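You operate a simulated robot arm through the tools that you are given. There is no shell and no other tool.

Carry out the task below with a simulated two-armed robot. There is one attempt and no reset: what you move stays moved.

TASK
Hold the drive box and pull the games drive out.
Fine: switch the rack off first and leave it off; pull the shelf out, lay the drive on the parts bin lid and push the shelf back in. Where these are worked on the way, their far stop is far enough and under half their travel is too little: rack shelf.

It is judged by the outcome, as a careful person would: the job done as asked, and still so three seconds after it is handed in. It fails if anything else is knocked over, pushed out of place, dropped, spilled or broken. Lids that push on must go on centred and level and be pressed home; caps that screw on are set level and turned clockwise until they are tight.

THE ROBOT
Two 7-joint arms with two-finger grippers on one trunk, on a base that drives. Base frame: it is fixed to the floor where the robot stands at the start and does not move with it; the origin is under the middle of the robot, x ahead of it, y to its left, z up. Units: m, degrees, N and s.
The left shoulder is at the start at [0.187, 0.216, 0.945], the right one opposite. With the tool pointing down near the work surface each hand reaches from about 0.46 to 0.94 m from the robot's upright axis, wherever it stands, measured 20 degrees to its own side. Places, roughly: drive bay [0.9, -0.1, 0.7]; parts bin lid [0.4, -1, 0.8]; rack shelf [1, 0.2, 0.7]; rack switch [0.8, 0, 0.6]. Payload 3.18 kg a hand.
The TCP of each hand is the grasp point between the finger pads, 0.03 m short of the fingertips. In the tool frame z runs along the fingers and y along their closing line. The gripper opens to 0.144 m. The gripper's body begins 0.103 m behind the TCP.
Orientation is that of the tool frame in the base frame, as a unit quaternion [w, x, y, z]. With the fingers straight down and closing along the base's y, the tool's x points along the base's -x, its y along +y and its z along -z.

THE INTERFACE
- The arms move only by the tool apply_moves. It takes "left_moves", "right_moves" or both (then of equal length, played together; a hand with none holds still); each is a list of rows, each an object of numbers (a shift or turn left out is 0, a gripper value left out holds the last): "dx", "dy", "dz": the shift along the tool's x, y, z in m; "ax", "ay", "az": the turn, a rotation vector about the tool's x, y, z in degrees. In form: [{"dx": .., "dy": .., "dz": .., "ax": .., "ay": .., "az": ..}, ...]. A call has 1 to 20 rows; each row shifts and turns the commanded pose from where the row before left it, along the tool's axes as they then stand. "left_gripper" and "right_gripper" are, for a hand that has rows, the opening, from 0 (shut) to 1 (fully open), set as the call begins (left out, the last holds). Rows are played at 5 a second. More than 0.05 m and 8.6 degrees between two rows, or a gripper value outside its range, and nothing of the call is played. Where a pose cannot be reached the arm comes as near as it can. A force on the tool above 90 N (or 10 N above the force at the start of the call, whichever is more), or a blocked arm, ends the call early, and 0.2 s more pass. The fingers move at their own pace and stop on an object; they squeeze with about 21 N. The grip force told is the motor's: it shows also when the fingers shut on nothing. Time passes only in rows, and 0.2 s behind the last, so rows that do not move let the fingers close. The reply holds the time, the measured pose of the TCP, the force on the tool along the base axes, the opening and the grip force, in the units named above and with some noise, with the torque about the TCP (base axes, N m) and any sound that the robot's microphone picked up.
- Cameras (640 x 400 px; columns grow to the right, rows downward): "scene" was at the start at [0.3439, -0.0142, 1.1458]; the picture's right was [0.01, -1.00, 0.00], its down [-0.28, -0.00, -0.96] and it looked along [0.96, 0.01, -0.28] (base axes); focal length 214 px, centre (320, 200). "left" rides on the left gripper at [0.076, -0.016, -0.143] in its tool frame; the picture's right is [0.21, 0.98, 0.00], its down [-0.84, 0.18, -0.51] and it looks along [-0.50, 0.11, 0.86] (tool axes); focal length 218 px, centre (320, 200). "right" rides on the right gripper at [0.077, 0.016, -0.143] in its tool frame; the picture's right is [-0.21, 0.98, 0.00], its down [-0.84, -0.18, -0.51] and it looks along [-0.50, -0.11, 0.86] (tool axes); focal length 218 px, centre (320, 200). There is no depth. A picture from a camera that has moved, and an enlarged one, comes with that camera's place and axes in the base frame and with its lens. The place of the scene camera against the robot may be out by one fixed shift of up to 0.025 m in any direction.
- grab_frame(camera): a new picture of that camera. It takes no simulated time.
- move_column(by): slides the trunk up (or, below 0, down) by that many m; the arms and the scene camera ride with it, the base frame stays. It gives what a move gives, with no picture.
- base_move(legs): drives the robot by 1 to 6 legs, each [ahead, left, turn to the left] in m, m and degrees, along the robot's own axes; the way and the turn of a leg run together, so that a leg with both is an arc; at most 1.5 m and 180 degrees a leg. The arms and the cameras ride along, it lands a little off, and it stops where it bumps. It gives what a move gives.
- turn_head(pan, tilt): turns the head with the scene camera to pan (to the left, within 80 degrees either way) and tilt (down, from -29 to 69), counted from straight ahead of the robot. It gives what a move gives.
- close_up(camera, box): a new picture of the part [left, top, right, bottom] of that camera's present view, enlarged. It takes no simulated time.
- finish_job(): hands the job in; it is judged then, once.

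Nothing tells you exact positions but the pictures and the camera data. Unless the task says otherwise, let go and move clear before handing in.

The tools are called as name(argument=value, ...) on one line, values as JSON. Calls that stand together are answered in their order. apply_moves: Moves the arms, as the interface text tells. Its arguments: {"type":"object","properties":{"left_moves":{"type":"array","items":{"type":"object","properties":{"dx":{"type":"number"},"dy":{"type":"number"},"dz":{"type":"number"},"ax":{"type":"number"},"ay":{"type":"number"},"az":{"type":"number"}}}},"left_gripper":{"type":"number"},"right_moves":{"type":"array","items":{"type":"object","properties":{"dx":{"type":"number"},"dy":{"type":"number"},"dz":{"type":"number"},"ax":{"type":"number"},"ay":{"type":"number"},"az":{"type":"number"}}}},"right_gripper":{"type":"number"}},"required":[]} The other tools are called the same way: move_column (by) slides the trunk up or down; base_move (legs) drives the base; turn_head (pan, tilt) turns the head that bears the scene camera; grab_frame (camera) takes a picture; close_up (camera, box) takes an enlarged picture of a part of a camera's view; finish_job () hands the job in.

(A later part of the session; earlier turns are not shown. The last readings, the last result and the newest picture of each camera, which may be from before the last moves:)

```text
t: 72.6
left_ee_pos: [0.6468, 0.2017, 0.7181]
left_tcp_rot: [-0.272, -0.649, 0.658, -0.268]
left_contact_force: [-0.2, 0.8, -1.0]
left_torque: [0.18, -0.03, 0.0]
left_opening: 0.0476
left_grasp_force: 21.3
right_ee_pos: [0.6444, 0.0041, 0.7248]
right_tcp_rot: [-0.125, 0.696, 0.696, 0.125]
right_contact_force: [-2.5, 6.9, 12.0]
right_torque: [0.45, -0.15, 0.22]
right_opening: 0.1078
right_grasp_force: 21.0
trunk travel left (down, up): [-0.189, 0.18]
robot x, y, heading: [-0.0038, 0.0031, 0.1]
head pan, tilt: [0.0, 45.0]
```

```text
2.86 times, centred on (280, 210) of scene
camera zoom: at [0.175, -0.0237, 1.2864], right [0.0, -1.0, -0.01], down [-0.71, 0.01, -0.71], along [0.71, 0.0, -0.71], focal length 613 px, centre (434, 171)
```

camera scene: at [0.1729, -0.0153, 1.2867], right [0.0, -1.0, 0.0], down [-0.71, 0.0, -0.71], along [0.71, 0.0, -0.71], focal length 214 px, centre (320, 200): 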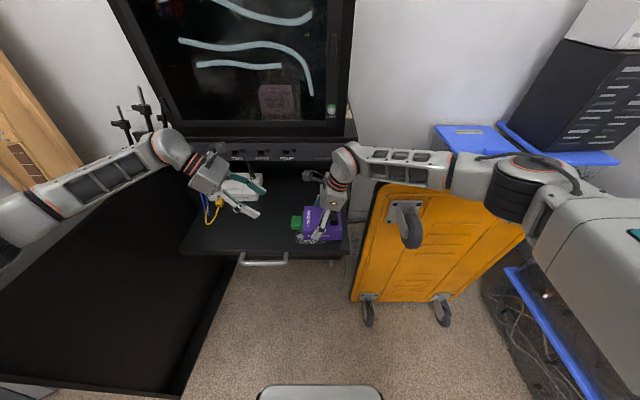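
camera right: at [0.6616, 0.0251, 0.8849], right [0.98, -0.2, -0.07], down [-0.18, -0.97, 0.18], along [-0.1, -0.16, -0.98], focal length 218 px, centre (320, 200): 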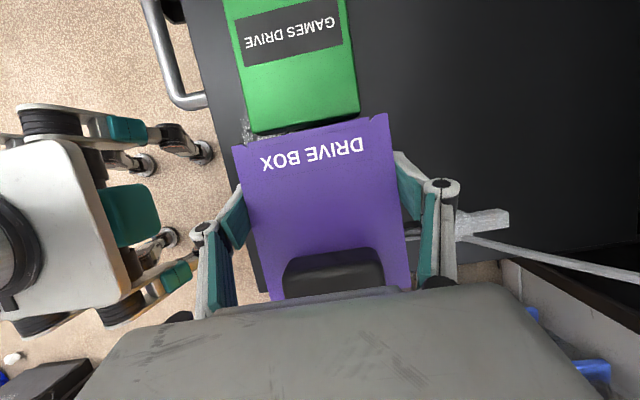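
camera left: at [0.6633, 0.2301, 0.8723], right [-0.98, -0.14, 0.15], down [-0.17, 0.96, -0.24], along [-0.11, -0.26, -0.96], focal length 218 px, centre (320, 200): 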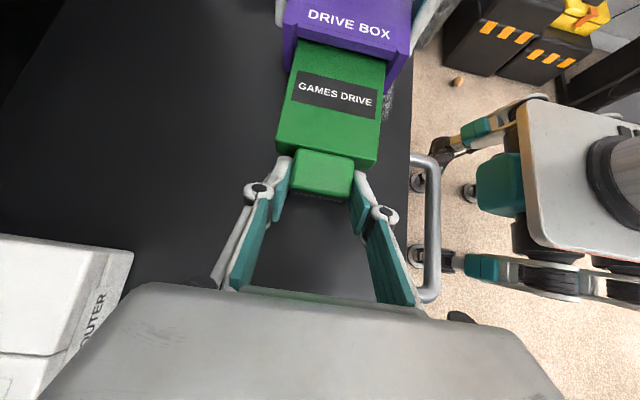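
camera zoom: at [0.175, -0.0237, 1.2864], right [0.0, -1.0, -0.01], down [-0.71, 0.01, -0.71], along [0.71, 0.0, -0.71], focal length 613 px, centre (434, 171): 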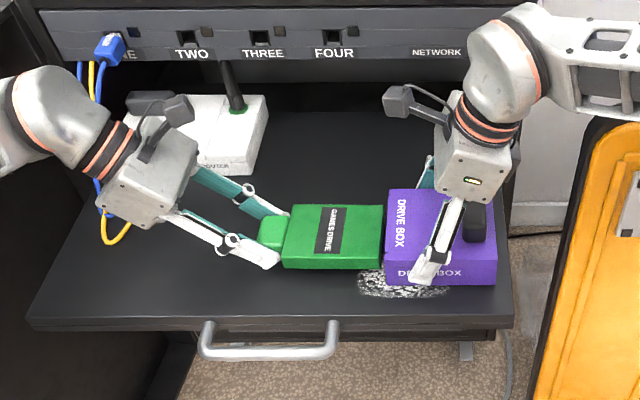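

The drive looks free of the box, but the trunk swayed slightly, so the left arm's elbow is pressing on something at the left. I look there.

turn_head(pan=50, tilt=35)

grab_frame(camera="scene")

close_up(camera="right", box=[200, 0, 440, 170])

```text
t: 73.8
left_ee_pos: [0.6471, 0.2022, 0.717]
left_tcp_rot: [-0.271, -0.65, 0.658, -0.267]
left_contact_force: [0.6, 0.2, -1.2]
left_torque: [0.17, 0.0, -0.01]
left_opening: 0.0477
left_grasp_force: 20.9
right_ee_pos: [0.6448, 0.0032, 0.7252]
right_tcp_rot: [-0.126, 0.696, 0.696, 0.126]
right_contact_force: [0.2, 2.2, 16.3]
right_torque: [0.05, 0.41, 0.09]
right_opening: 0.1081
right_grasp_force: 21.0
trunk travel left (down, up): [-0.189, 0.18]
robot x, y, heading: [-0.0, 0.0031, -0.1]
head pan, tilt: [50.0, 35.0]
```

```text
taken
camera scene: at [0.1501, 0.0435, 1.3018], right [0.76, -0.64, -0.01], down [-0.37, -0.43, -0.82], along [0.53, 0.63, -0.57], focal length 214 px, centre (320, 200)
```

scene: 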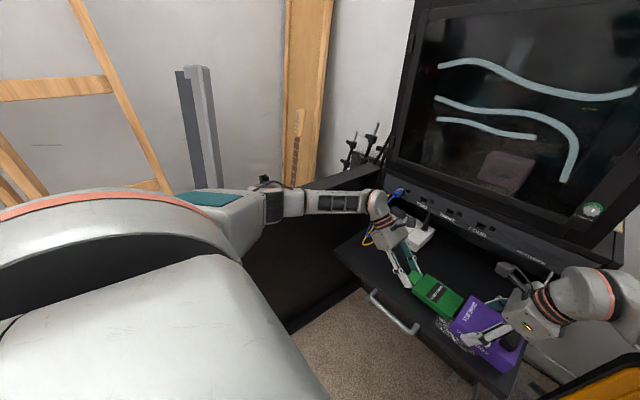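

```text
2.35 times, centred on (320, 85) of right
camera zoom: at [0.6616, 0.0251, 0.8848], right [0.98, -0.2, -0.07], down [-0.18, -0.97, 0.18], along [-0.1, -0.16, -0.98], focal length 514 px, centre (320, 471)
```

zoom: 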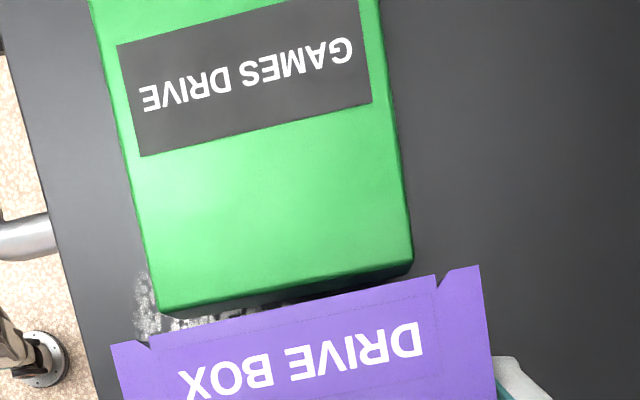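

The drive is fully out. The left elbow leans on the open door's edge, so I lift the drive straight up and then bring it toward the robot to relieve that.

apply_moves(left_moves=[{"dx": 0.0106, "dz": -0.0106}, {"dx": 0.0106, "dz": -0.0106}, {"dx": 0.0142, "dz": -0.0141}, {"dx": 0.0142, "dz": -0.0141}, {}])

grab_frame(camera="scene")

grab_frame(camera="right")

```text
t: 75.0
left_ee_pos: [0.6454, 0.2137, 0.7859]
left_tcp_rot: [-0.272, -0.652, 0.655, -0.269]
left_contact_force: [-0.6, -0.3, -3.3]
left_torque: [0.14, -0.02, -0.02]
left_opening: 0.0476
left_grasp_force: 21.0
right_ee_pos: [0.6422, 0.0104, 0.7239]
right_tcp_rot: [-0.122, 0.695, 0.698, 0.123]
right_contact_force: [-1.8, 4.7, 2.9]
right_torque: [0.25, -0.26, 0.27]
right_opening: 0.1077
right_grasp_force: 21.0
trunk travel left (down, up): [-0.189, 0.18]
robot x, y, heading: [-0.0026, -0.0007, -0.2]
head pan, tilt: [50.0, 35.0]
```

```text
taken
camera scene: at [0.1482, 0.053, 1.3013], right [0.77, -0.64, 0.0], down [-0.37, -0.44, -0.82], along [0.53, 0.63, -0.57], focal length 214 px, centre (320, 200)
```

scene: 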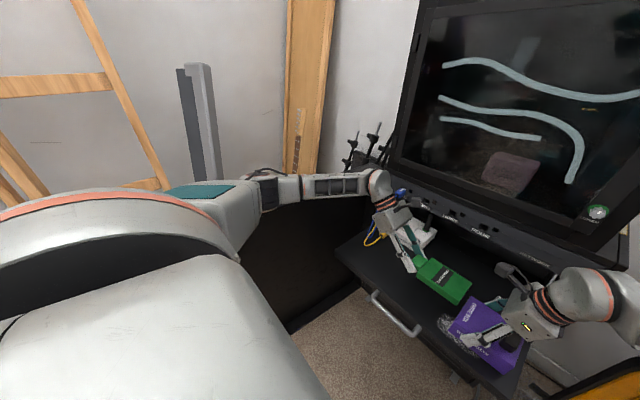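

```text
taken
camera right: at [0.6592, 0.0329, 0.884], right [0.98, -0.19, -0.07], down [-0.18, -0.97, 0.19], along [-0.1, -0.17, -0.98], focal length 218 px, centre (320, 200)
```

right: 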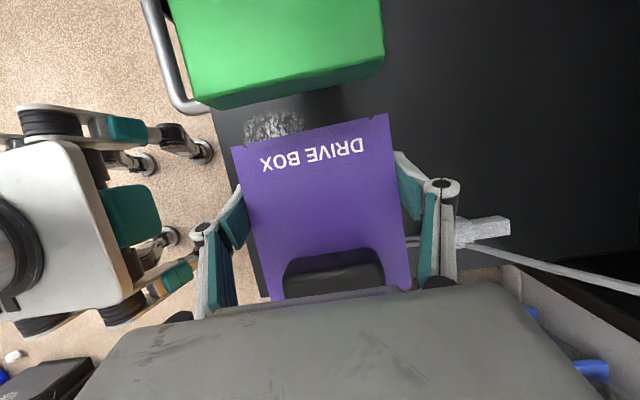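

Everything relaxed back and the drive is held clear above the shelf. I now release the box with the right hand and rise off it.

apply_moves(right_moves=[{}, {}, {"dx": 0.0051, "dz": -0.0141}, {"dx": 0.0068, "dz": -0.0188}, {"dx": 0.0103, "dz": -0.0282}, {"dx": 0.0137, "dz": -0.0376}, {"dx": 0.0137, "dz": -0.0376}, {}], right_gripper=1)

turn_head(pan=15, tilt=40)

grab_frame(camera="scene")

grab_frame(camera="right")

```text
t: 76.8
left_ee_pos: [0.6456, 0.2128, 0.7847]
left_tcp_rot: [-0.272, -0.652, 0.655, -0.269]
left_contact_force: [0.3, 0.6, -2.6]
left_torque: [0.17, -0.01, 0.0]
left_opening: 0.0473
left_grasp_force: 21.1
right_ee_pos: [0.6423, 0.0088, 0.8686]
right_tcp_rot: [-0.123, 0.696, 0.697, 0.123]
right_contact_force: [0.3, -0.2, 0.4]
right_torque: [0.03, -0.02, 0.0]
right_opening: 0.144
right_grasp_force: 0.1
trunk travel left (down, up): [-0.189, 0.18]
robot x, y, heading: [-0.0012, 0.0003, -0.2]
head pan, tilt: [50.0, 35.0]
```

```text
t: 77.8
left_ee_pos: [0.6458, 0.2129, 0.787]
left_tcp_rot: [-0.272, -0.651, 0.655, -0.269]
left_contact_force: [0.9, -0.1, -2.3]
left_torque: [0.16, 0.02, -0.01]
left_opening: 0.0476
left_grasp_force: 21.1
right_ee_pos: [0.6417, 0.0078, 0.8696]
right_tcp_rot: [-0.122, 0.696, 0.697, 0.123]
right_contact_force: [-0.2, 0.1, 0.2]
right_torque: [-0.01, -0.02, 0.03]
right_opening: 0.1441
right_grasp_force: 0.1
trunk travel left (down, up): [-0.189, 0.18]
robot x, y, heading: [-0.0009, -0.0022, 0.3]
head pan, tilt: [15.0, 40.0]
```

```text
taken
camera scene: at [0.174, 0.007, 1.2939], right [0.26, -0.97, 0.0], down [-0.62, -0.17, -0.77], along [0.74, 0.2, -0.64], focal length 214 px, centre (320, 200)
```

scene: 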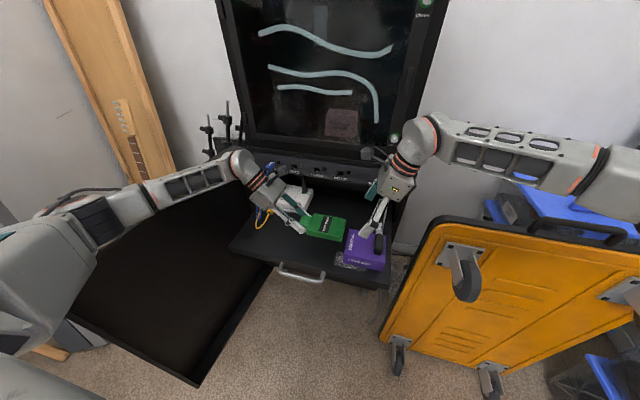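

```text
taken
camera right: at [0.659, 0.0299, 1.0293], right [0.98, -0.2, -0.07], down [-0.18, -0.97, 0.19], along [-0.1, -0.17, -0.98], focal length 218 px, centre (320, 200)
```

right: 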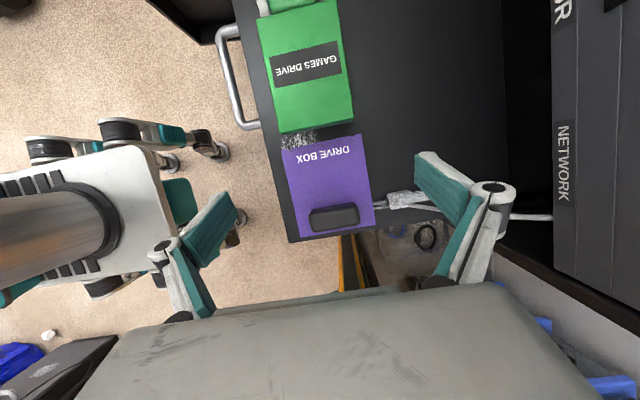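

The box, its dongle and cable sit undisturbed. I hand the drive over in the air: the right hand moves above the drive body (center about [0.644, 0.118]) and lowers around it.

apply_moves(right_moves=[{"dx": 0.0304, "dy": 0.0007, "dz": 0.0111}, {"dx": 0.0304, "dy": 0.0007, "dz": 0.0111}, {"dx": 0.0304, "dy": 0.0007, "dz": 0.0111}, {}])

grab_frame(camera="right")

close_up(camera="scene", box=[200, 120, 460, 300])

```text
t: 78.8
left_ee_pos: [0.646, 0.2121, 0.7867]
left_tcp_rot: [-0.271, -0.652, 0.655, -0.27]
left_contact_force: [-0.1, -0.9, -1.6]
left_torque: [0.16, -0.01, -0.01]
left_opening: 0.0473
left_grasp_force: 20.6
right_ee_pos: [0.6414, 0.1056, 0.8698]
right_tcp_rot: [-0.122, 0.697, 0.696, 0.123]
right_contact_force: [-0.4, -0.2, -0.9]
right_torque: [0.04, -0.02, 0.02]
right_opening: 0.1445
right_grasp_force: 0.0
trunk travel left (down, up): [-0.189, 0.18]
robot x, y, heading: [-0.0015, 0.0019, -0.1]
head pan, tilt: [15.0, 40.0]
```

```text
taken
camera right: at [0.6584, 0.1273, 1.0292], right [0.98, -0.2, -0.07], down [-0.18, -0.97, 0.19], along [-0.1, -0.17, -0.98], focal length 218 px, centre (320, 200)
```

right: 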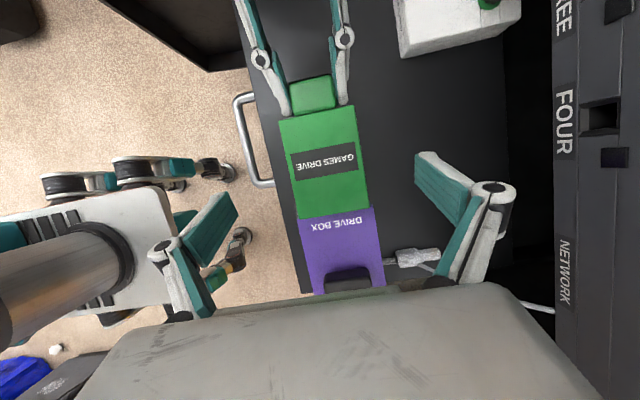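

```text
2.22 times, centred on (330, 210) of scene
camera zoom: at [0.174, 0.0065, 1.2939], right [0.26, -0.97, 0.0], down [-0.62, -0.17, -0.77], along [0.74, 0.2, -0.64], focal length 477 px, centre (298, 178)
```

zoom: 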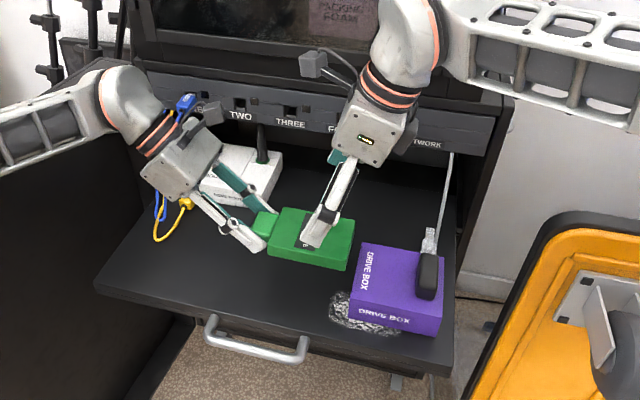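

Aligned to within a few millimetres. I lower around the drive body and close.

apply_moves(right_moves=[{"dx": -0.0097, "dy": 0.0015, "dz": 0.0266}, {"dx": -0.0097, "dy": 0.0015, "dz": 0.0266}, {"dx": -0.0097, "dy": 0.0015, "dz": 0.0266}, {}])

grab_frame(camera="right")

grab_frame(camera="left")

```text
t: 79.8
left_ee_pos: [0.6463, 0.2116, 0.7877]
left_tcp_rot: [-0.272, -0.652, 0.655, -0.27]
left_contact_force: [0.1, 0.1, -2.1]
left_torque: [0.16, -0.01, -0.04]
left_opening: 0.0477
left_grasp_force: 20.9
right_ee_pos: [0.6496, 0.1071, 0.7846]
right_tcp_rot: [-0.122, 0.696, 0.697, 0.124]
right_contact_force: [0.5, -0.5, -0.3]
right_torque: [-0.01, -0.02, 0.01]
right_opening: 0.144
right_grasp_force: 0.1
trunk travel left (down, up): [-0.189, 0.18]
robot x, y, heading: [-0.002, -0.0026, -0.0]
head pan, tilt: [15.0, 40.0]
```

```text
taken
camera right: at [0.6646, 0.1287, 0.945], right [0.98, -0.2, -0.07], down [-0.18, -0.97, 0.19], along [-0.1, -0.17, -0.98], focal length 218 px, centre (320, 200)
```

right: 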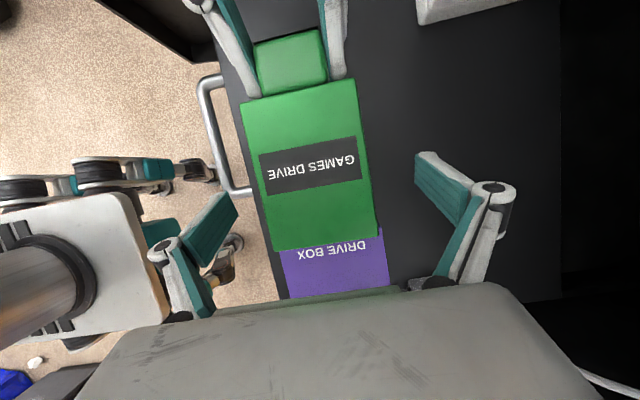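

```text
taken
camera left: at [0.6634, 0.2595, 0.9425], right [-0.98, -0.14, 0.15], down [-0.18, 0.96, -0.24], along [-0.11, -0.26, -0.96], focal length 218 px, centre (320, 200)
```

left: 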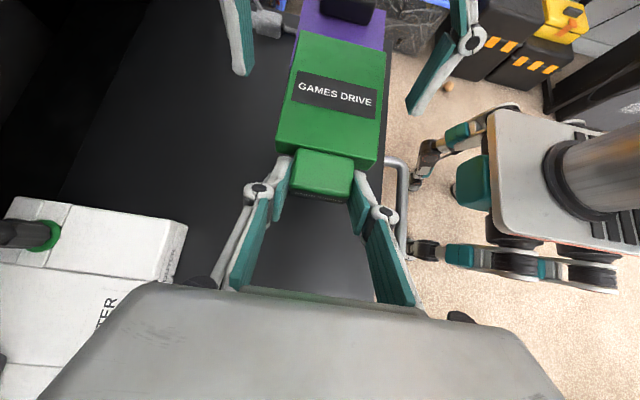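

apply_moves(right_moves=[{"dy": -0.0035}, {}, {}, {}], right_gripper=0.2)

grab_frame(camera="right")

grab_frame(camera="left")

```text
t: 80.8
left_ee_pos: [0.6466, 0.2126, 0.7864]
left_tcp_rot: [-0.272, -0.652, 0.655, -0.269]
left_contact_force: [-2.0, 0.2, -3.0]
left_torque: [0.16, -0.02, 0.02]
left_opening: 0.0477
left_grasp_force: 20.6
right_ee_pos: [0.6449, 0.1058, 0.7866]
right_tcp_rot: [-0.122, 0.696, 0.697, 0.123]
right_contact_force: [1.4, 0.0, 0.3]
right_torque: [0.01, 0.06, -0.19]
right_opening: 0.0811
right_grasp_force: 20.9
trunk travel left (down, up): [-0.189, 0.18]
robot x, y, heading: [-0.0023, 0.0008, 0.1]
head pan, tilt: [15.0, 40.0]
```

```text
taken
camera right: at [0.6616, 0.1282, 0.9447], right [0.98, -0.2, -0.07], down [-0.18, -0.97, 0.19], along [-0.1, -0.17, -0.98], focal length 218 px, centre (320, 200)
```

right: 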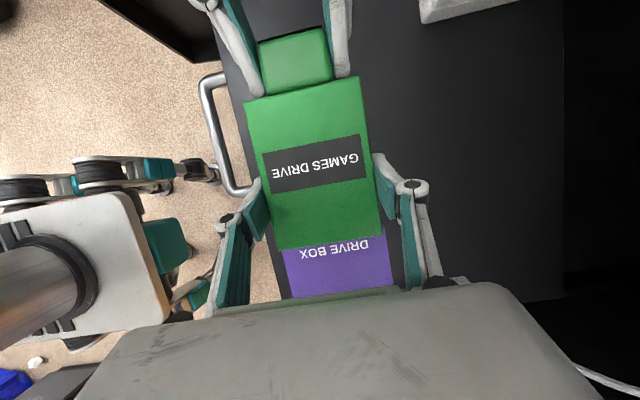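

```text
taken
camera left: at [0.6636, 0.2595, 0.9419], right [-0.98, -0.14, 0.15], down [-0.18, 0.96, -0.24], along [-0.11, -0.26, -0.96], focal length 218 px, centre (320, 200)
```

left: 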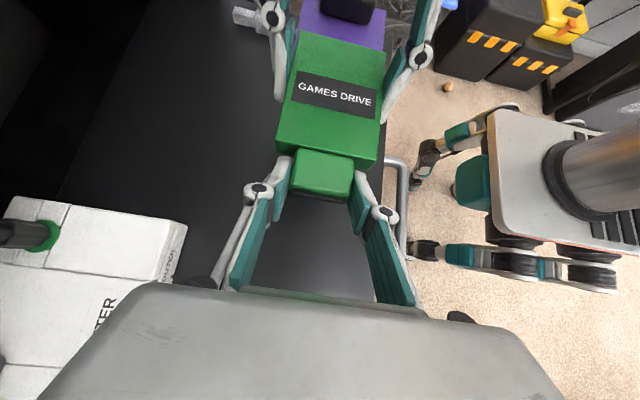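

The right hand holds the drive body firmly. I open the left hand and lift it away.

apply_moves(left_moves=[{}, {"dx": 0.007, "dz": -0.0141}, {"dx": 0.0142, "dz": -0.0211}, {"dx": 0.0142, "dz": -0.0211}, {"dx": 0.0142, "dz": -0.0211}, {}], left_gripper=0.55)

grab_frame(camera="scene")

grab_frame(camera="right")

```text
t: 82.2
left_ee_pos: [0.6459, 0.2314, 0.8766]
left_tcp_rot: [-0.272, -0.652, 0.655, -0.269]
left_contact_force: [0.6, 0.8, 0.9]
left_torque: [0.03, 0.0, 0.01]
left_opening: 0.0794
left_grasp_force: 0.0
right_ee_pos: [0.6444, 0.1056, 0.785]
right_tcp_rot: [-0.123, 0.695, 0.697, 0.124]
right_contact_force: [0.6, -0.6, -0.1]
right_torque: [-0.03, -0.01, -0.02]
right_opening: 0.0811
right_grasp_force: 21.0
trunk travel left (down, up): [-0.189, 0.18]
robot x, y, heading: [-0.0016, -0.0003, -0.3]
head pan, tilt: [15.0, 40.0]
```

```text
taken
camera scene: at [0.1743, 0.007, 1.2937], right [0.26, -0.97, 0.0], down [-0.62, -0.17, -0.77], along [0.74, 0.2, -0.64], focal length 214 px, centre (320, 200)
```

scene: 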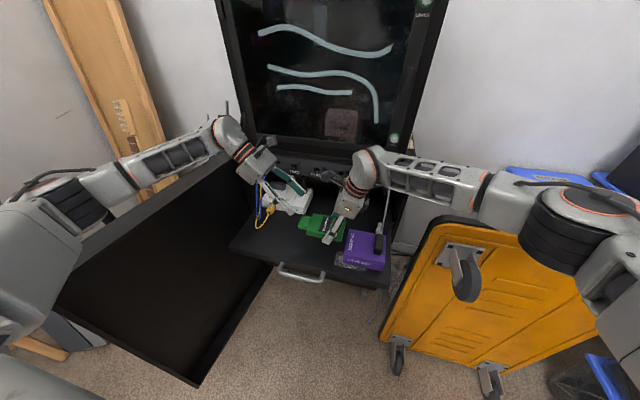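

```text
taken
camera right: at [0.6616, 0.1283, 0.9443], right [0.98, -0.19, -0.07], down [-0.18, -0.97, 0.19], along [-0.1, -0.17, -0.98], focal length 218 px, centre (320, 200)
```

right: 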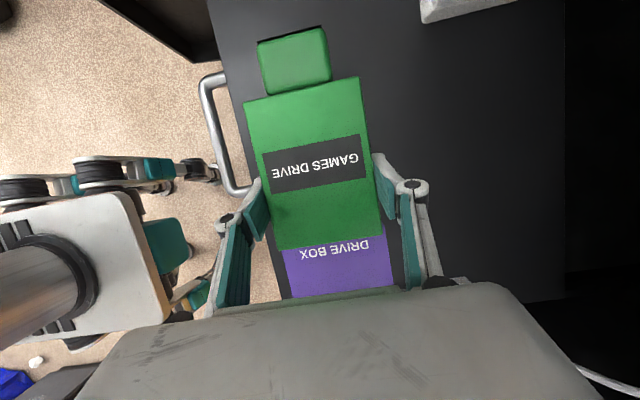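

The drive stays level in the right hand. I lift it up and bring it back near the robot, out of the way.

apply_moves(right_moves=[{"dx": 0.0137, "dz": -0.0376}, {"dx": 0.0137, "dz": -0.0376}, {"dx": 0.0137, "dz": -0.0376}, {"dx": 0.0137, "dz": -0.0376}, {"dx": 0.0137, "dz": -0.0376}, {"dx": -0.0295, "dy": -0.025, "dz": -0.0214}, {"dx": -0.0295, "dy": -0.025, "dz": -0.0214}, {"dx": -0.0295, "dy": -0.025, "dz": -0.0214}, {"dx": -0.0295, "dy": -0.025, "dz": -0.0214}, {"dx": -0.0295, "dy": -0.025, "dz": -0.0214}, {"dx": -0.0295, "dy": -0.025, "dz": -0.0214}, {"dx": -0.0295, "dy": -0.025, "dz": -0.0214}, {}])

grab_frame(camera="scene")

grab_frame(camera="right")

```text
t: 85.0
left_ee_pos: [0.6472, 0.2323, 0.8752]
left_tcp_rot: [-0.272, -0.652, 0.655, -0.268]
left_contact_force: [-0.1, -0.3, -0.6]
left_torque: [-0.04, 0.02, 0.0]
left_opening: 0.0794
left_grasp_force: 0.0
right_ee_pos: [0.4716, -0.139, 1.0543]
right_tcp_rot: [-0.123, 0.695, 0.697, 0.123]
right_contact_force: [-0.4, 0.2, -2.7]
right_torque: [-0.06, 0.01, 0.01]
right_opening: 0.0809
right_grasp_force: 20.8
trunk travel left (down, up): [-0.189, 0.18]
robot x, y, heading: [-0.0048, 0.0017, -0.1]
head pan, tilt: [15.0, 40.0]
```

```text
taken
camera scene: at [0.1745, 0.0075, 1.2937], right [0.26, -0.97, 0.0], down [-0.62, -0.17, -0.77], along [0.74, 0.2, -0.64], focal length 214 px, centre (320, 200)
```

scene: 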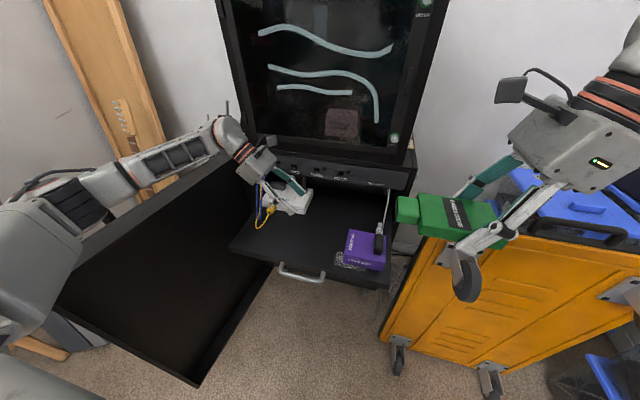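

```text
taken
camera right: at [0.488, -0.1164, 1.2136], right [0.98, -0.19, -0.07], down [-0.18, -0.97, 0.19], along [-0.1, -0.17, -0.98], focal length 218 px, centre (320, 200)
```

right: 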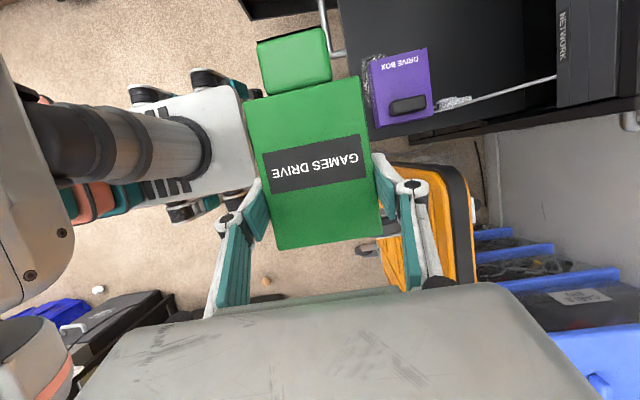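

The drive is safe near the robot. Now the left hand straightens to point down and goes above the shelf handle to push the shelf back in.

apply_moves(left_moves=[{"dx": 0.014, "dz": -0.014}, {"ay": -7.5}, {"ay": -7.5}, {"ay": -7.5}, {"ay": -7.5}, {"ay": -7.5}, {"ay": -7.5}, {}])

grab_frame(camera="scene")

```text
t: 86.8
left_ee_pos: [0.6456, 0.2323, 0.8962]
left_tcp_rot: [0.0, -0.705, 0.709, 0.002]
left_contact_force: [0.4, -0.7, 0.2]
left_torque: [-0.02, -0.01, 0.01]
left_opening: 0.0792
left_grasp_force: 0.0
right_ee_pos: [0.4716, -0.139, 1.0537]
right_tcp_rot: [-0.123, 0.696, 0.697, 0.124]
right_contact_force: [-0.2, 0.1, -1.6]
right_torque: [-0.07, 0.05, -0.03]
right_opening: 0.0809
right_grasp_force: 21.4
trunk travel left (down, up): [-0.189, 0.18]
robot x, y, heading: [-0.0029, 0.0025, 0.0]
head pan, tilt: [15.0, 40.0]
```

```text
taken
camera scene: at [0.1741, 0.0074, 1.2938], right [0.26, -0.97, 0.0], down [-0.62, -0.17, -0.77], along [0.74, 0.2, -0.64], focal length 214 px, centre (320, 200)
```

scene: 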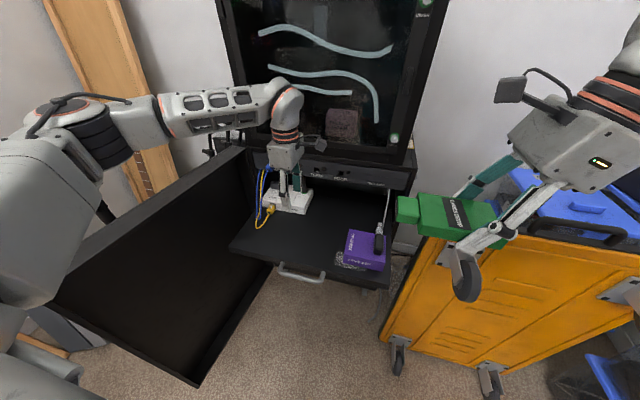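

apply_moves(left_moves=[{"dx": 0.0125, "dy": 0.035, "dz": 0.02}, {"dx": 0.0125, "dy": 0.035, "dz": 0.02}, {"dx": 0.0125, "dy": 0.035, "dz": 0.02}, {"dx": 0.0125, "dy": 0.035, "dz": 0.02}, {}])

grab_frame(camera="left")

grab_frame(camera="scene")

```text
t: 88.0
left_ee_pos: [0.5031, 0.1846, 0.8172]
left_tcp_rot: [-0.001, -0.705, 0.709, 0.001]
left_contact_force: [-0.8, -0.5, 0.0]
left_torque: [0.01, 0.0, 0.0]
left_opening: 0.0791
left_grasp_force: 0.1
right_ee_pos: [0.4709, -0.139, 1.0536]
right_tcp_rot: [-0.122, 0.696, 0.697, 0.124]
right_contact_force: [0.1, -0.3, -2.0]
right_torque: [-0.04, 0.02, 0.03]
right_opening: 0.0812
right_grasp_force: 21.3
trunk travel left (down, up): [-0.189, 0.18]
robot x, y, heading: [-0.0039, 0.0001, 0.2]
head pan, tilt: [15.0, 40.0]
```

```text
taken
camera left: at [0.52, 0.1089, 0.9606], right [-0.98, -0.2, 0.0], down [-0.18, 0.84, 0.51], along [-0.1, 0.5, -0.86], focal length 218 px, centre (320, 200)
```

left: 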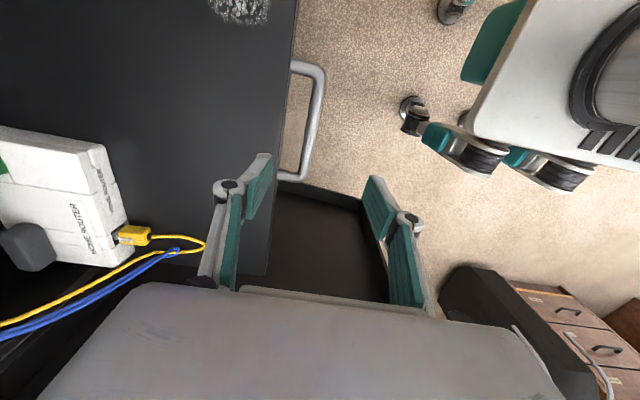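

```text
taken
camera scene: at [0.174, 0.0069, 1.2939], right [0.26, -0.97, 0.0], down [-0.62, -0.17, -0.77], along [0.74, 0.2, -0.64], focal length 214 px, centre (320, 200)
```

scene: 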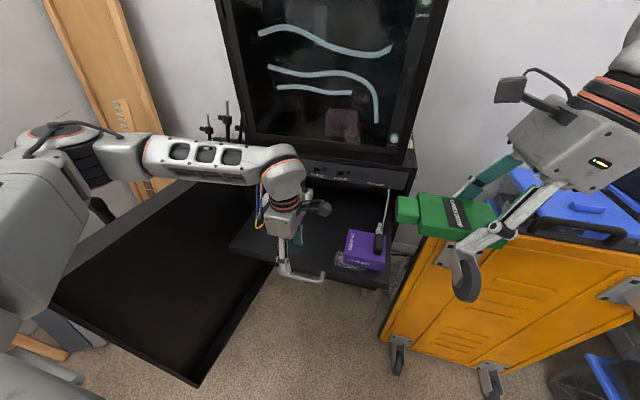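

The bar is seen at about x 0.519, z 0.664. I set the opening and lower over it, then grip.

apply_moves(left_moves=[{"dx": 0.0006, "dy": -0.004, "dz": 0.0358}, {"dx": 0.0006, "dy": -0.004, "dz": 0.0358}, {"dx": 0.0006, "dy": -0.004, "dz": 0.03}, {}], left_gripper=0.306)

close_up(camera="left", box=[220, 40, 420, 240])

```text
t: 89.0
left_ee_pos: [0.515, 0.1831, 0.7162]
left_tcp_rot: [0.001, -0.705, 0.709, 0.0]
left_contact_force: [-0.2, 0.0, -0.2]
left_torque: [-0.01, -0.03, -0.02]
left_opening: 0.0443
left_grasp_force: 0.0
right_ee_pos: [0.4701, -0.1386, 1.0548]
right_tcp_rot: [-0.122, 0.696, 0.697, 0.123]
right_contact_force: [0.0, 0.5, -2.1]
right_torque: [-0.06, -0.03, 0.05]
right_opening: 0.081
right_grasp_force: 21.1
trunk travel left (down, up): [-0.189, 0.18]
robot x, y, heading: [-0.0027, 0.0014, -0.0]
head pan, tilt: [15.0, 40.0]
```

```text
2.00 times, centred on (320, 140) of left
camera zoom: at [0.5325, 0.1067, 0.8603], right [-0.98, -0.2, 0.0], down [-0.17, 0.84, 0.51], along [-0.1, 0.5, -0.86], focal length 436 px, centre (320, 320)
```

zoom: 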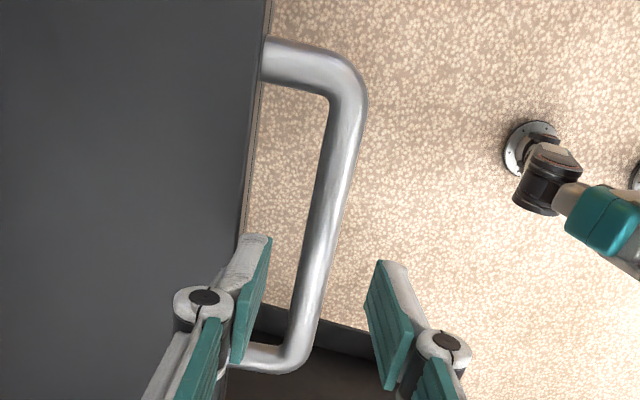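

The gap behind the bar is narrow, so I reduce the opening a bit, lower fully and then grip.

apply_moves(left_moves=[{}, {"dz": 0.02}, {"dz": 0.022}, {}], left_gripper=0.225)

apply_moves(left_moves=[{}, {}, {}], left_gripper=0)

close_up(camera="left", box=[220, 40, 420, 240])

```text
t: 90.0
left_ee_pos: [0.5168, 0.1823, 0.6749]
left_tcp_rot: [-0.001, -0.705, 0.709, 0.001]
left_contact_force: [-0.7, -0.2, -0.3]
left_torque: [-0.01, 0.0, -0.02]
left_opening: 0.0326
left_grasp_force: 0.1
right_ee_pos: [0.4722, -0.1399, 1.054]
right_tcp_rot: [-0.123, 0.696, 0.697, 0.124]
right_contact_force: [0.5, -0.4, -2.3]
right_torque: [-0.07, 0.03, -0.02]
right_opening: 0.0812
right_grasp_force: 21.1
trunk travel left (down, up): [-0.189, 0.18]
robot x, y, heading: [-0.0032, -0.0004, -0.3]
head pan, tilt: [15.0, 40.0]
```

```text
t: 90.8
left_ee_pos: [0.5174, 0.1829, 0.674]
left_tcp_rot: [0.0, -0.705, 0.709, 0.001]
left_contact_force: [2.4, -1.7, -2.4]
left_torque: [-0.08, -0.05, 0.77]
left_opening: 0.0147
left_grasp_force: 44.2
right_ee_pos: [0.4718, -0.1392, 1.0547]
right_tcp_rot: [-0.122, 0.696, 0.697, 0.123]
right_contact_force: [0.3, -0.1, -2.2]
right_torque: [-0.05, -0.01, 0.01]
right_opening: 0.0808
right_grasp_force: 21.6
trunk travel left (down, up): [-0.189, 0.18]
robot x, y, heading: [-0.0016, 0.0002, 0.3]
head pan, tilt: [15.0, 40.0]
```

```text
2.00 times, centred on (320, 140) of left
camera zoom: at [0.5342, 0.1071, 0.8175], right [-0.98, -0.2, 0.0], down [-0.18, 0.84, 0.51], along [-0.1, 0.5, -0.86], focal length 436 px, centre (320, 320)
```

zoom: 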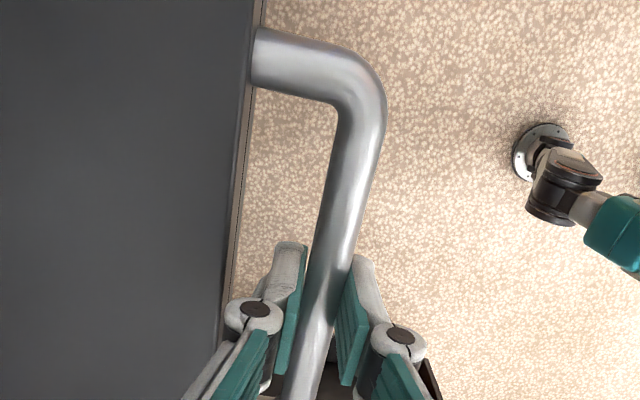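

Firm grip again (0.0147 m). I push the shelf straight back in, first 10 cm.

apply_moves(left_moves=[{"dy": -0.015}, {"dy": -0.02}, {"dy": -0.02}, {"dy": -0.02}, {"dy": -0.02}, {}])

grab_frame(camera="scene")

```text
t: 92.2
left_ee_pos: [0.612, 0.1832, 0.6744]
left_tcp_rot: [0.001, -0.706, 0.708, 0.001]
left_contact_force: [2.9, 15.4, 5.9]
left_torque: [0.49, -0.01, 0.71]
left_opening: 0.0149
left_grasp_force: 43.8
right_ee_pos: [0.4708, -0.139, 1.0552]
right_tcp_rot: [-0.122, 0.696, 0.697, 0.123]
right_contact_force: [-0.2, 0.1, -1.6]
right_torque: [-0.04, 0.0, -0.05]
right_opening: 0.081
right_grasp_force: 20.9
trunk travel left (down, up): [-0.189, 0.18]
robot x, y, heading: [-0.0033, 0.0016, 0.0]
head pan, tilt: [15.0, 40.0]
```

```text
taken
camera scene: at [0.1738, 0.0079, 1.294], right [0.26, -0.97, 0.0], down [-0.62, -0.17, -0.77], along [0.74, 0.2, -0.64], focal length 214 px, centre (320, 200)
```

scene: 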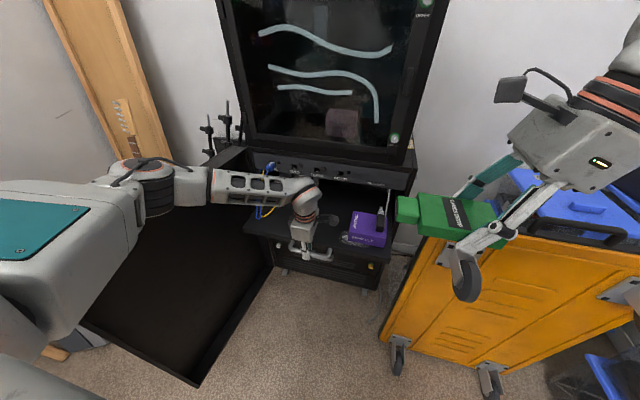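

The shelf glides back. I continue, tilting the hand gradually so the wrist stays clear of the panel above.

apply_moves(left_moves=[{"dy": -0.018, "ax": 7}, {"dy": -0.0179, "dz": 0.0022, "ax": 7}, {"dy": -0.0175, "dz": 0.0044, "ax": 7}, {"dy": -0.0168, "dz": 0.0065, "ax": 7}, {"dy": -0.0159, "dz": 0.0085, "ax": 4}, {}])

grab_frame(camera="scene")

grab_frame(camera="left")

```text
t: 93.6
left_ee_pos: [0.7012, 0.1824, 0.6718]
left_tcp_rot: [0.194, -0.679, 0.681, -0.195]
left_contact_force: [1.1, 11.8, -9.1]
left_torque: [-0.11, -0.06, 0.68]
left_opening: 0.0149
left_grasp_force: 44.5
right_ee_pos: [0.4726, -0.1391, 1.0546]
right_tcp_rot: [-0.123, 0.696, 0.697, 0.122]
right_contact_force: [0.2, -0.5, -1.8]
right_torque: [-0.09, 0.04, -0.01]
right_opening: 0.0809
right_grasp_force: 21.1
trunk travel left (down, up): [-0.189, 0.18]
robot x, y, heading: [-0.0041, -0.0049, -0.1]
head pan, tilt: [15.0, 40.0]
```

```text
taken
camera scene: at [0.175, 0.008, 1.2936], right [0.26, -0.97, 0.0], down [-0.62, -0.17, -0.77], along [0.74, 0.2, -0.64], focal length 214 px, centre (320, 200)
```

scene: 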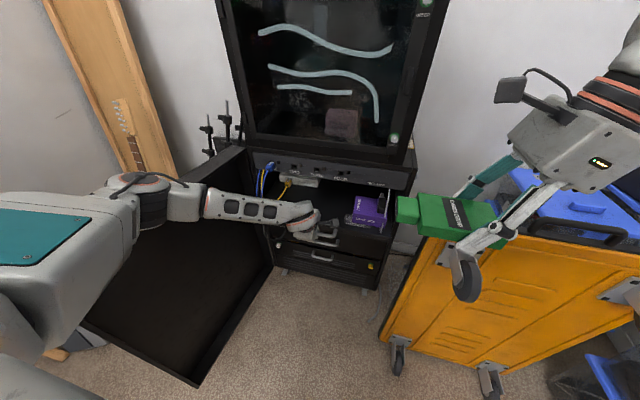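

```text
taken
camera left: at [0.6407, 0.106, 0.8026], right [-0.83, -0.21, -0.52], down [-0.42, 0.84, 0.34], along [0.37, 0.5, -0.79], focal length 218 px, centre (320, 200)
```

left: 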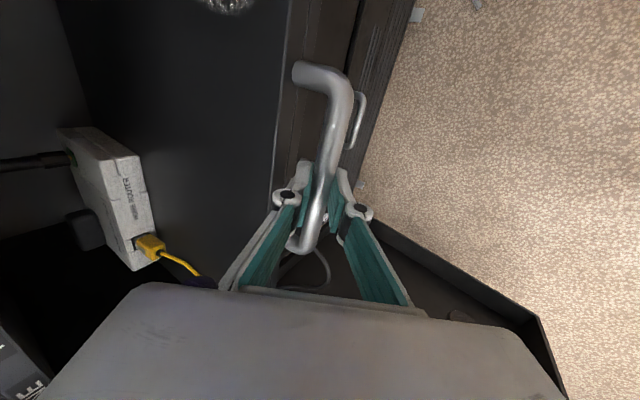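

About 10 cm left. I push the rest, then gently to the stop.

apply_moves(left_moves=[{"dy": -0.0153, "dz": 0.0095}, {"dy": -0.0153, "dz": 0.0095}, {"dy": -0.0153, "dz": 0.0095}, {"dy": -0.0153, "dz": 0.0095}, {"dy": -0.0127, "dz": 0.008}, {"dy": -0.0085, "dz": 0.0053}, {}])

grab_frame(camera="scene")

grab_frame(camera="left")

```text
t: 95.2
left_ee_pos: [0.8011, 0.1816, 0.6712]
left_tcp_rot: [0.194, -0.678, 0.682, -0.194]
left_contact_force: [6.4, 9.8, -12.1]
left_torque: [0.12, -0.01, 0.83]
left_opening: 0.0149
left_grasp_force: 44.1
right_ee_pos: [0.4725, -0.1388, 1.0527]
right_tcp_rot: [-0.123, 0.696, 0.697, 0.122]
right_contact_force: [0.1, 0.6, -3.7]
right_torque: [-0.08, -0.02, -0.01]
right_opening: 0.0807
right_grasp_force: 20.9
trunk travel left (down, up): [-0.189, 0.18]
robot x, y, heading: [-0.0034, 0.0017, 0.0]
head pan, tilt: [15.0, 40.0]
```

```text
taken
camera scene: at [0.1758, 0.0078, 1.2935], right [0.26, -0.97, 0.0], down [-0.62, -0.17, -0.76], along [0.74, 0.2, -0.64], focal length 214 px, centre (320, 200)
```

scene: 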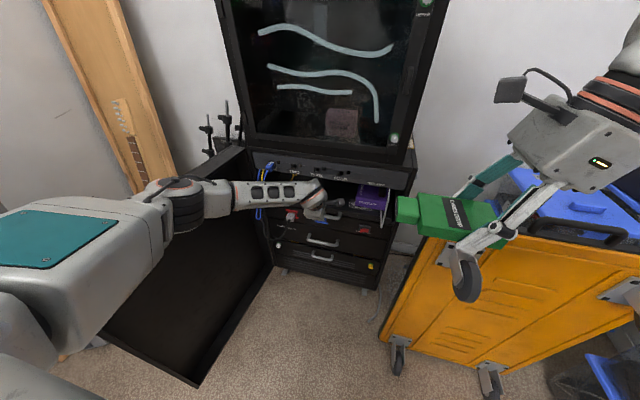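

```text
taken
camera left: at [0.7396, 0.106, 0.8027], right [-0.83, -0.2, -0.52], down [-0.42, 0.84, 0.34], along [0.37, 0.49, -0.79], focal length 218 px, centre (320, 200)
```

left: 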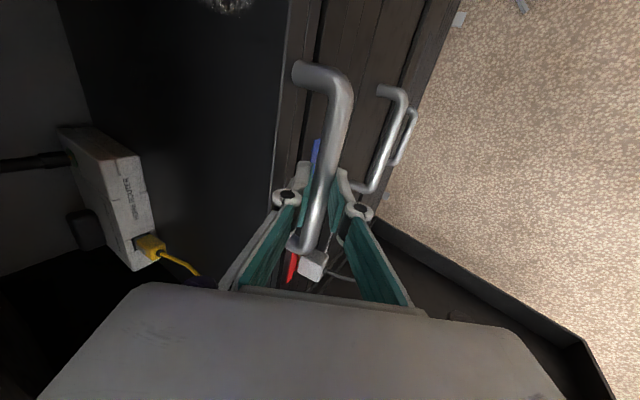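

The handle is back at its original place. I nudge a few millimetres more to be sure it's at the stop.

apply_moves(left_moves=[{"dy": -0.0042, "dz": 0.0027}, {"dy": -0.0042, "dz": 0.0027}, {"dy": -0.0042, "dz": 0.0027}, {}])

close_up(camera="scene", box=[220, 120, 440, 300])

```text
t: 96.2
left_ee_pos: [0.8058, 0.1791, 0.6668]
left_tcp_rot: [-0.188, 0.682, -0.681, 0.189]
left_contact_force: [-66.2, 7.4, 0.2]
left_torque: [-0.12, 0.37, 0.25]
left_opening: 0.0146
left_grasp_force: 44.6
right_ee_pos: [0.4679, -0.1396, 1.0553]
right_tcp_rot: [-0.121, 0.696, 0.697, 0.125]
right_contact_force: [-0.2, -0.6, -2.0]
right_torque: [-0.04, 0.04, 0.02]
right_opening: 0.0813
right_grasp_force: 21.1
trunk travel left (down, up): [-0.189, 0.18]
robot x, y, heading: [-0.004, 0.0013, 0.1]
head pan, tilt: [15.0, 40.0]
```

```text
2.22 times, centred on (330, 210) of scene
camera zoom: at [0.1695, 0.0075, 1.2942], right [0.26, -0.97, 0.0], down [-0.62, -0.17, -0.77], along [0.74, 0.2, -0.64], focal length 477 px, centre (298, 178)
```

zoom: 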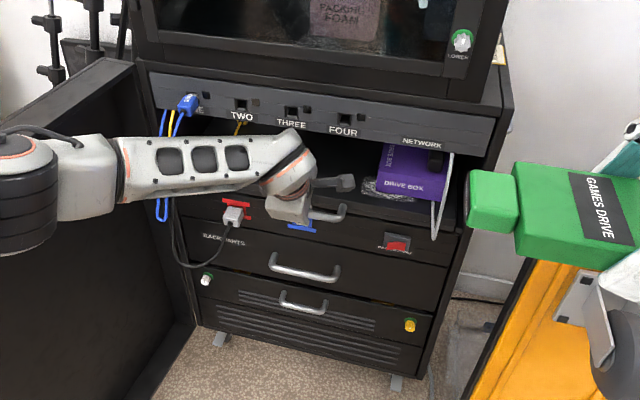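

The shelf is at its stop (66 N). I relax the push, open the hand and withdraw along the fingers.

apply_moves(left_moves=[{"dy": 0.006, "dz": -0.0038}, {}])

apply_moves(left_moves=[{}, {}, {"dz": -0.02}, {"dz": -0.03}, {"dz": -0.04}, {"dz": -0.04}, {}], left_gripper=0.24)

close_up(camera="scene", box=[220, 120, 440, 300])

grab_frame(camera="left")

```text
t: 96.8
left_ee_pos: [0.8055, 0.1793, 0.6677]
left_tcp_rot: [0.191, -0.68, 0.682, -0.191]
left_contact_force: [-20.6, -1.8, -20.4]
left_torque: [0.44, 0.14, 1.07]
left_opening: 0.0144
left_grasp_force: 44.3
right_ee_pos: [0.4724, -0.1401, 1.0532]
right_tcp_rot: [-0.123, 0.696, 0.697, 0.122]
right_contact_force: [-0.2, 0.3, -2.6]
right_torque: [-0.09, 0.01, 0.03]
right_opening: 0.0811
right_grasp_force: 21.1
trunk travel left (down, up): [-0.189, 0.18]
robot x, y, heading: [-0.0027, -0.0008, 0.0]
head pan, tilt: [15.0, 40.0]
```

```text
t: 98.4
left_ee_pos: [0.7374, 0.179, 0.7822]
left_tcp_rot: [0.194, -0.678, 0.682, -0.194]
left_contact_force: [0.5, 1.1, -0.1]
left_torque: [-0.01, -0.02, 0.0]
left_opening: 0.0345
left_grasp_force: 0.0
right_ee_pos: [0.4714, -0.1392, 1.0529]
right_tcp_rot: [-0.123, 0.695, 0.697, 0.122]
right_contact_force: [0.1, -0.1, -2.8]
right_torque: [-0.06, 0.0, 0.0]
right_opening: 0.0808
right_grasp_force: 20.9
trunk travel left (down, up): [-0.189, 0.18]
robot x, y, heading: [0.0009, -0.0012, -0.1]
head pan, tilt: [15.0, 40.0]
```

```text
2.22 times, centred on (330, 210) of scene
camera zoom: at [0.1746, 0.0069, 1.2936], right [0.26, -0.97, 0.0], down [-0.62, -0.17, -0.77], along [0.74, 0.2, -0.64], focal length 477 px, centre (298, 178)
```

zoom: 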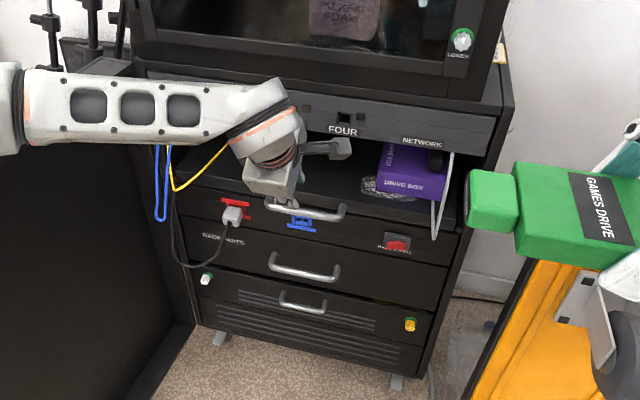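

```text
taken
camera left: at [0.677, 0.1043, 0.914], right [-0.83, -0.2, -0.52], down [-0.42, 0.84, 0.34], along [0.37, 0.5, -0.79], focal length 218 px, centre (320, 200)
```

left: 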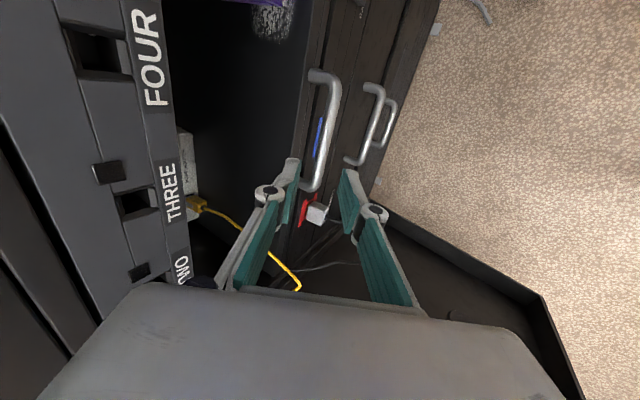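

The shelf is in, box and cables are in order, and the switch is off. I retract the left arm near the body before driving.

apply_moves(left_moves=[{"dx": -0.0057, "dy": 0.0138, "dz": -0.0373}, {"dx": -0.0057, "dy": 0.0138, "dz": -0.0373}, {"dx": -0.0057, "dy": 0.0138, "dz": -0.0373}, {"dx": -0.0057, "dy": 0.0138, "dz": -0.0373, "ax": -8}, {"dx": -0.0057, "dy": 0.0185, "dz": -0.0353, "ax": -8}, {"dx": -0.0057, "dy": 0.0236, "dz": -0.0321, "ax": -8}, {"dx": -0.0057, "dy": 0.0278, "dz": -0.0284, "ax": -8}, {}])

turn_head(pan=-60, tilt=35)

grab_frame(camera="scene")

```text
t: 100.2
left_ee_pos: [0.521, 0.2217, 0.9549]
left_tcp_rot: [-0.001, -0.706, 0.709, 0.001]
left_contact_force: [0.8, -0.5, 0.0]
left_torque: [-0.02, 0.01, 0.01]
left_opening: 0.0345
left_grasp_force: 0.1
right_ee_pos: [0.4718, -0.1391, 1.0547]
right_tcp_rot: [-0.123, 0.696, 0.697, 0.123]
right_contact_force: [0.6, 0.1, -2.0]
right_torque: [-0.05, 0.0, -0.01]
right_opening: 0.0811
right_grasp_force: 21.2
trunk travel left (down, up): [-0.189, 0.18]
robot x, y, heading: [-0.0036, 0.0024, 0.2]
head pan, tilt: [15.0, 40.0]
```

```text
t: 101.7
left_ee_pos: [0.52, 0.2228, 0.9538]
left_tcp_rot: [-0.001, -0.705, 0.709, 0.001]
left_contact_force: [-0.6, 0.0, 0.4]
left_torque: [0.01, 0.01, 0.02]
left_opening: 0.0346
left_grasp_force: 0.1
right_ee_pos: [0.4724, -0.1399, 1.0553]
right_tcp_rot: [-0.123, 0.696, 0.697, 0.123]
right_contact_force: [0.4, 0.5, -2.2]
right_torque: [-0.05, 0.0, 0.0]
right_opening: 0.0813
right_grasp_force: 20.7
trunk travel left (down, up): [-0.189, 0.18]
robot x, y, heading: [-0.0044, 0.0005, -0.3]
head pan, tilt: [-60.0, 35.0]
```

```text
taken
camera scene: at [0.1359, -0.0913, 1.3014], right [-0.87, -0.5, 0.0], down [-0.29, 0.5, -0.82], along [0.41, -0.71, -0.57], focal length 214 px, centre (320, 200)
```

scene: 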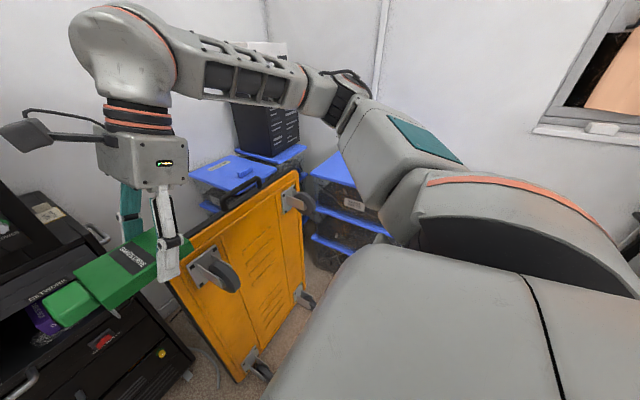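

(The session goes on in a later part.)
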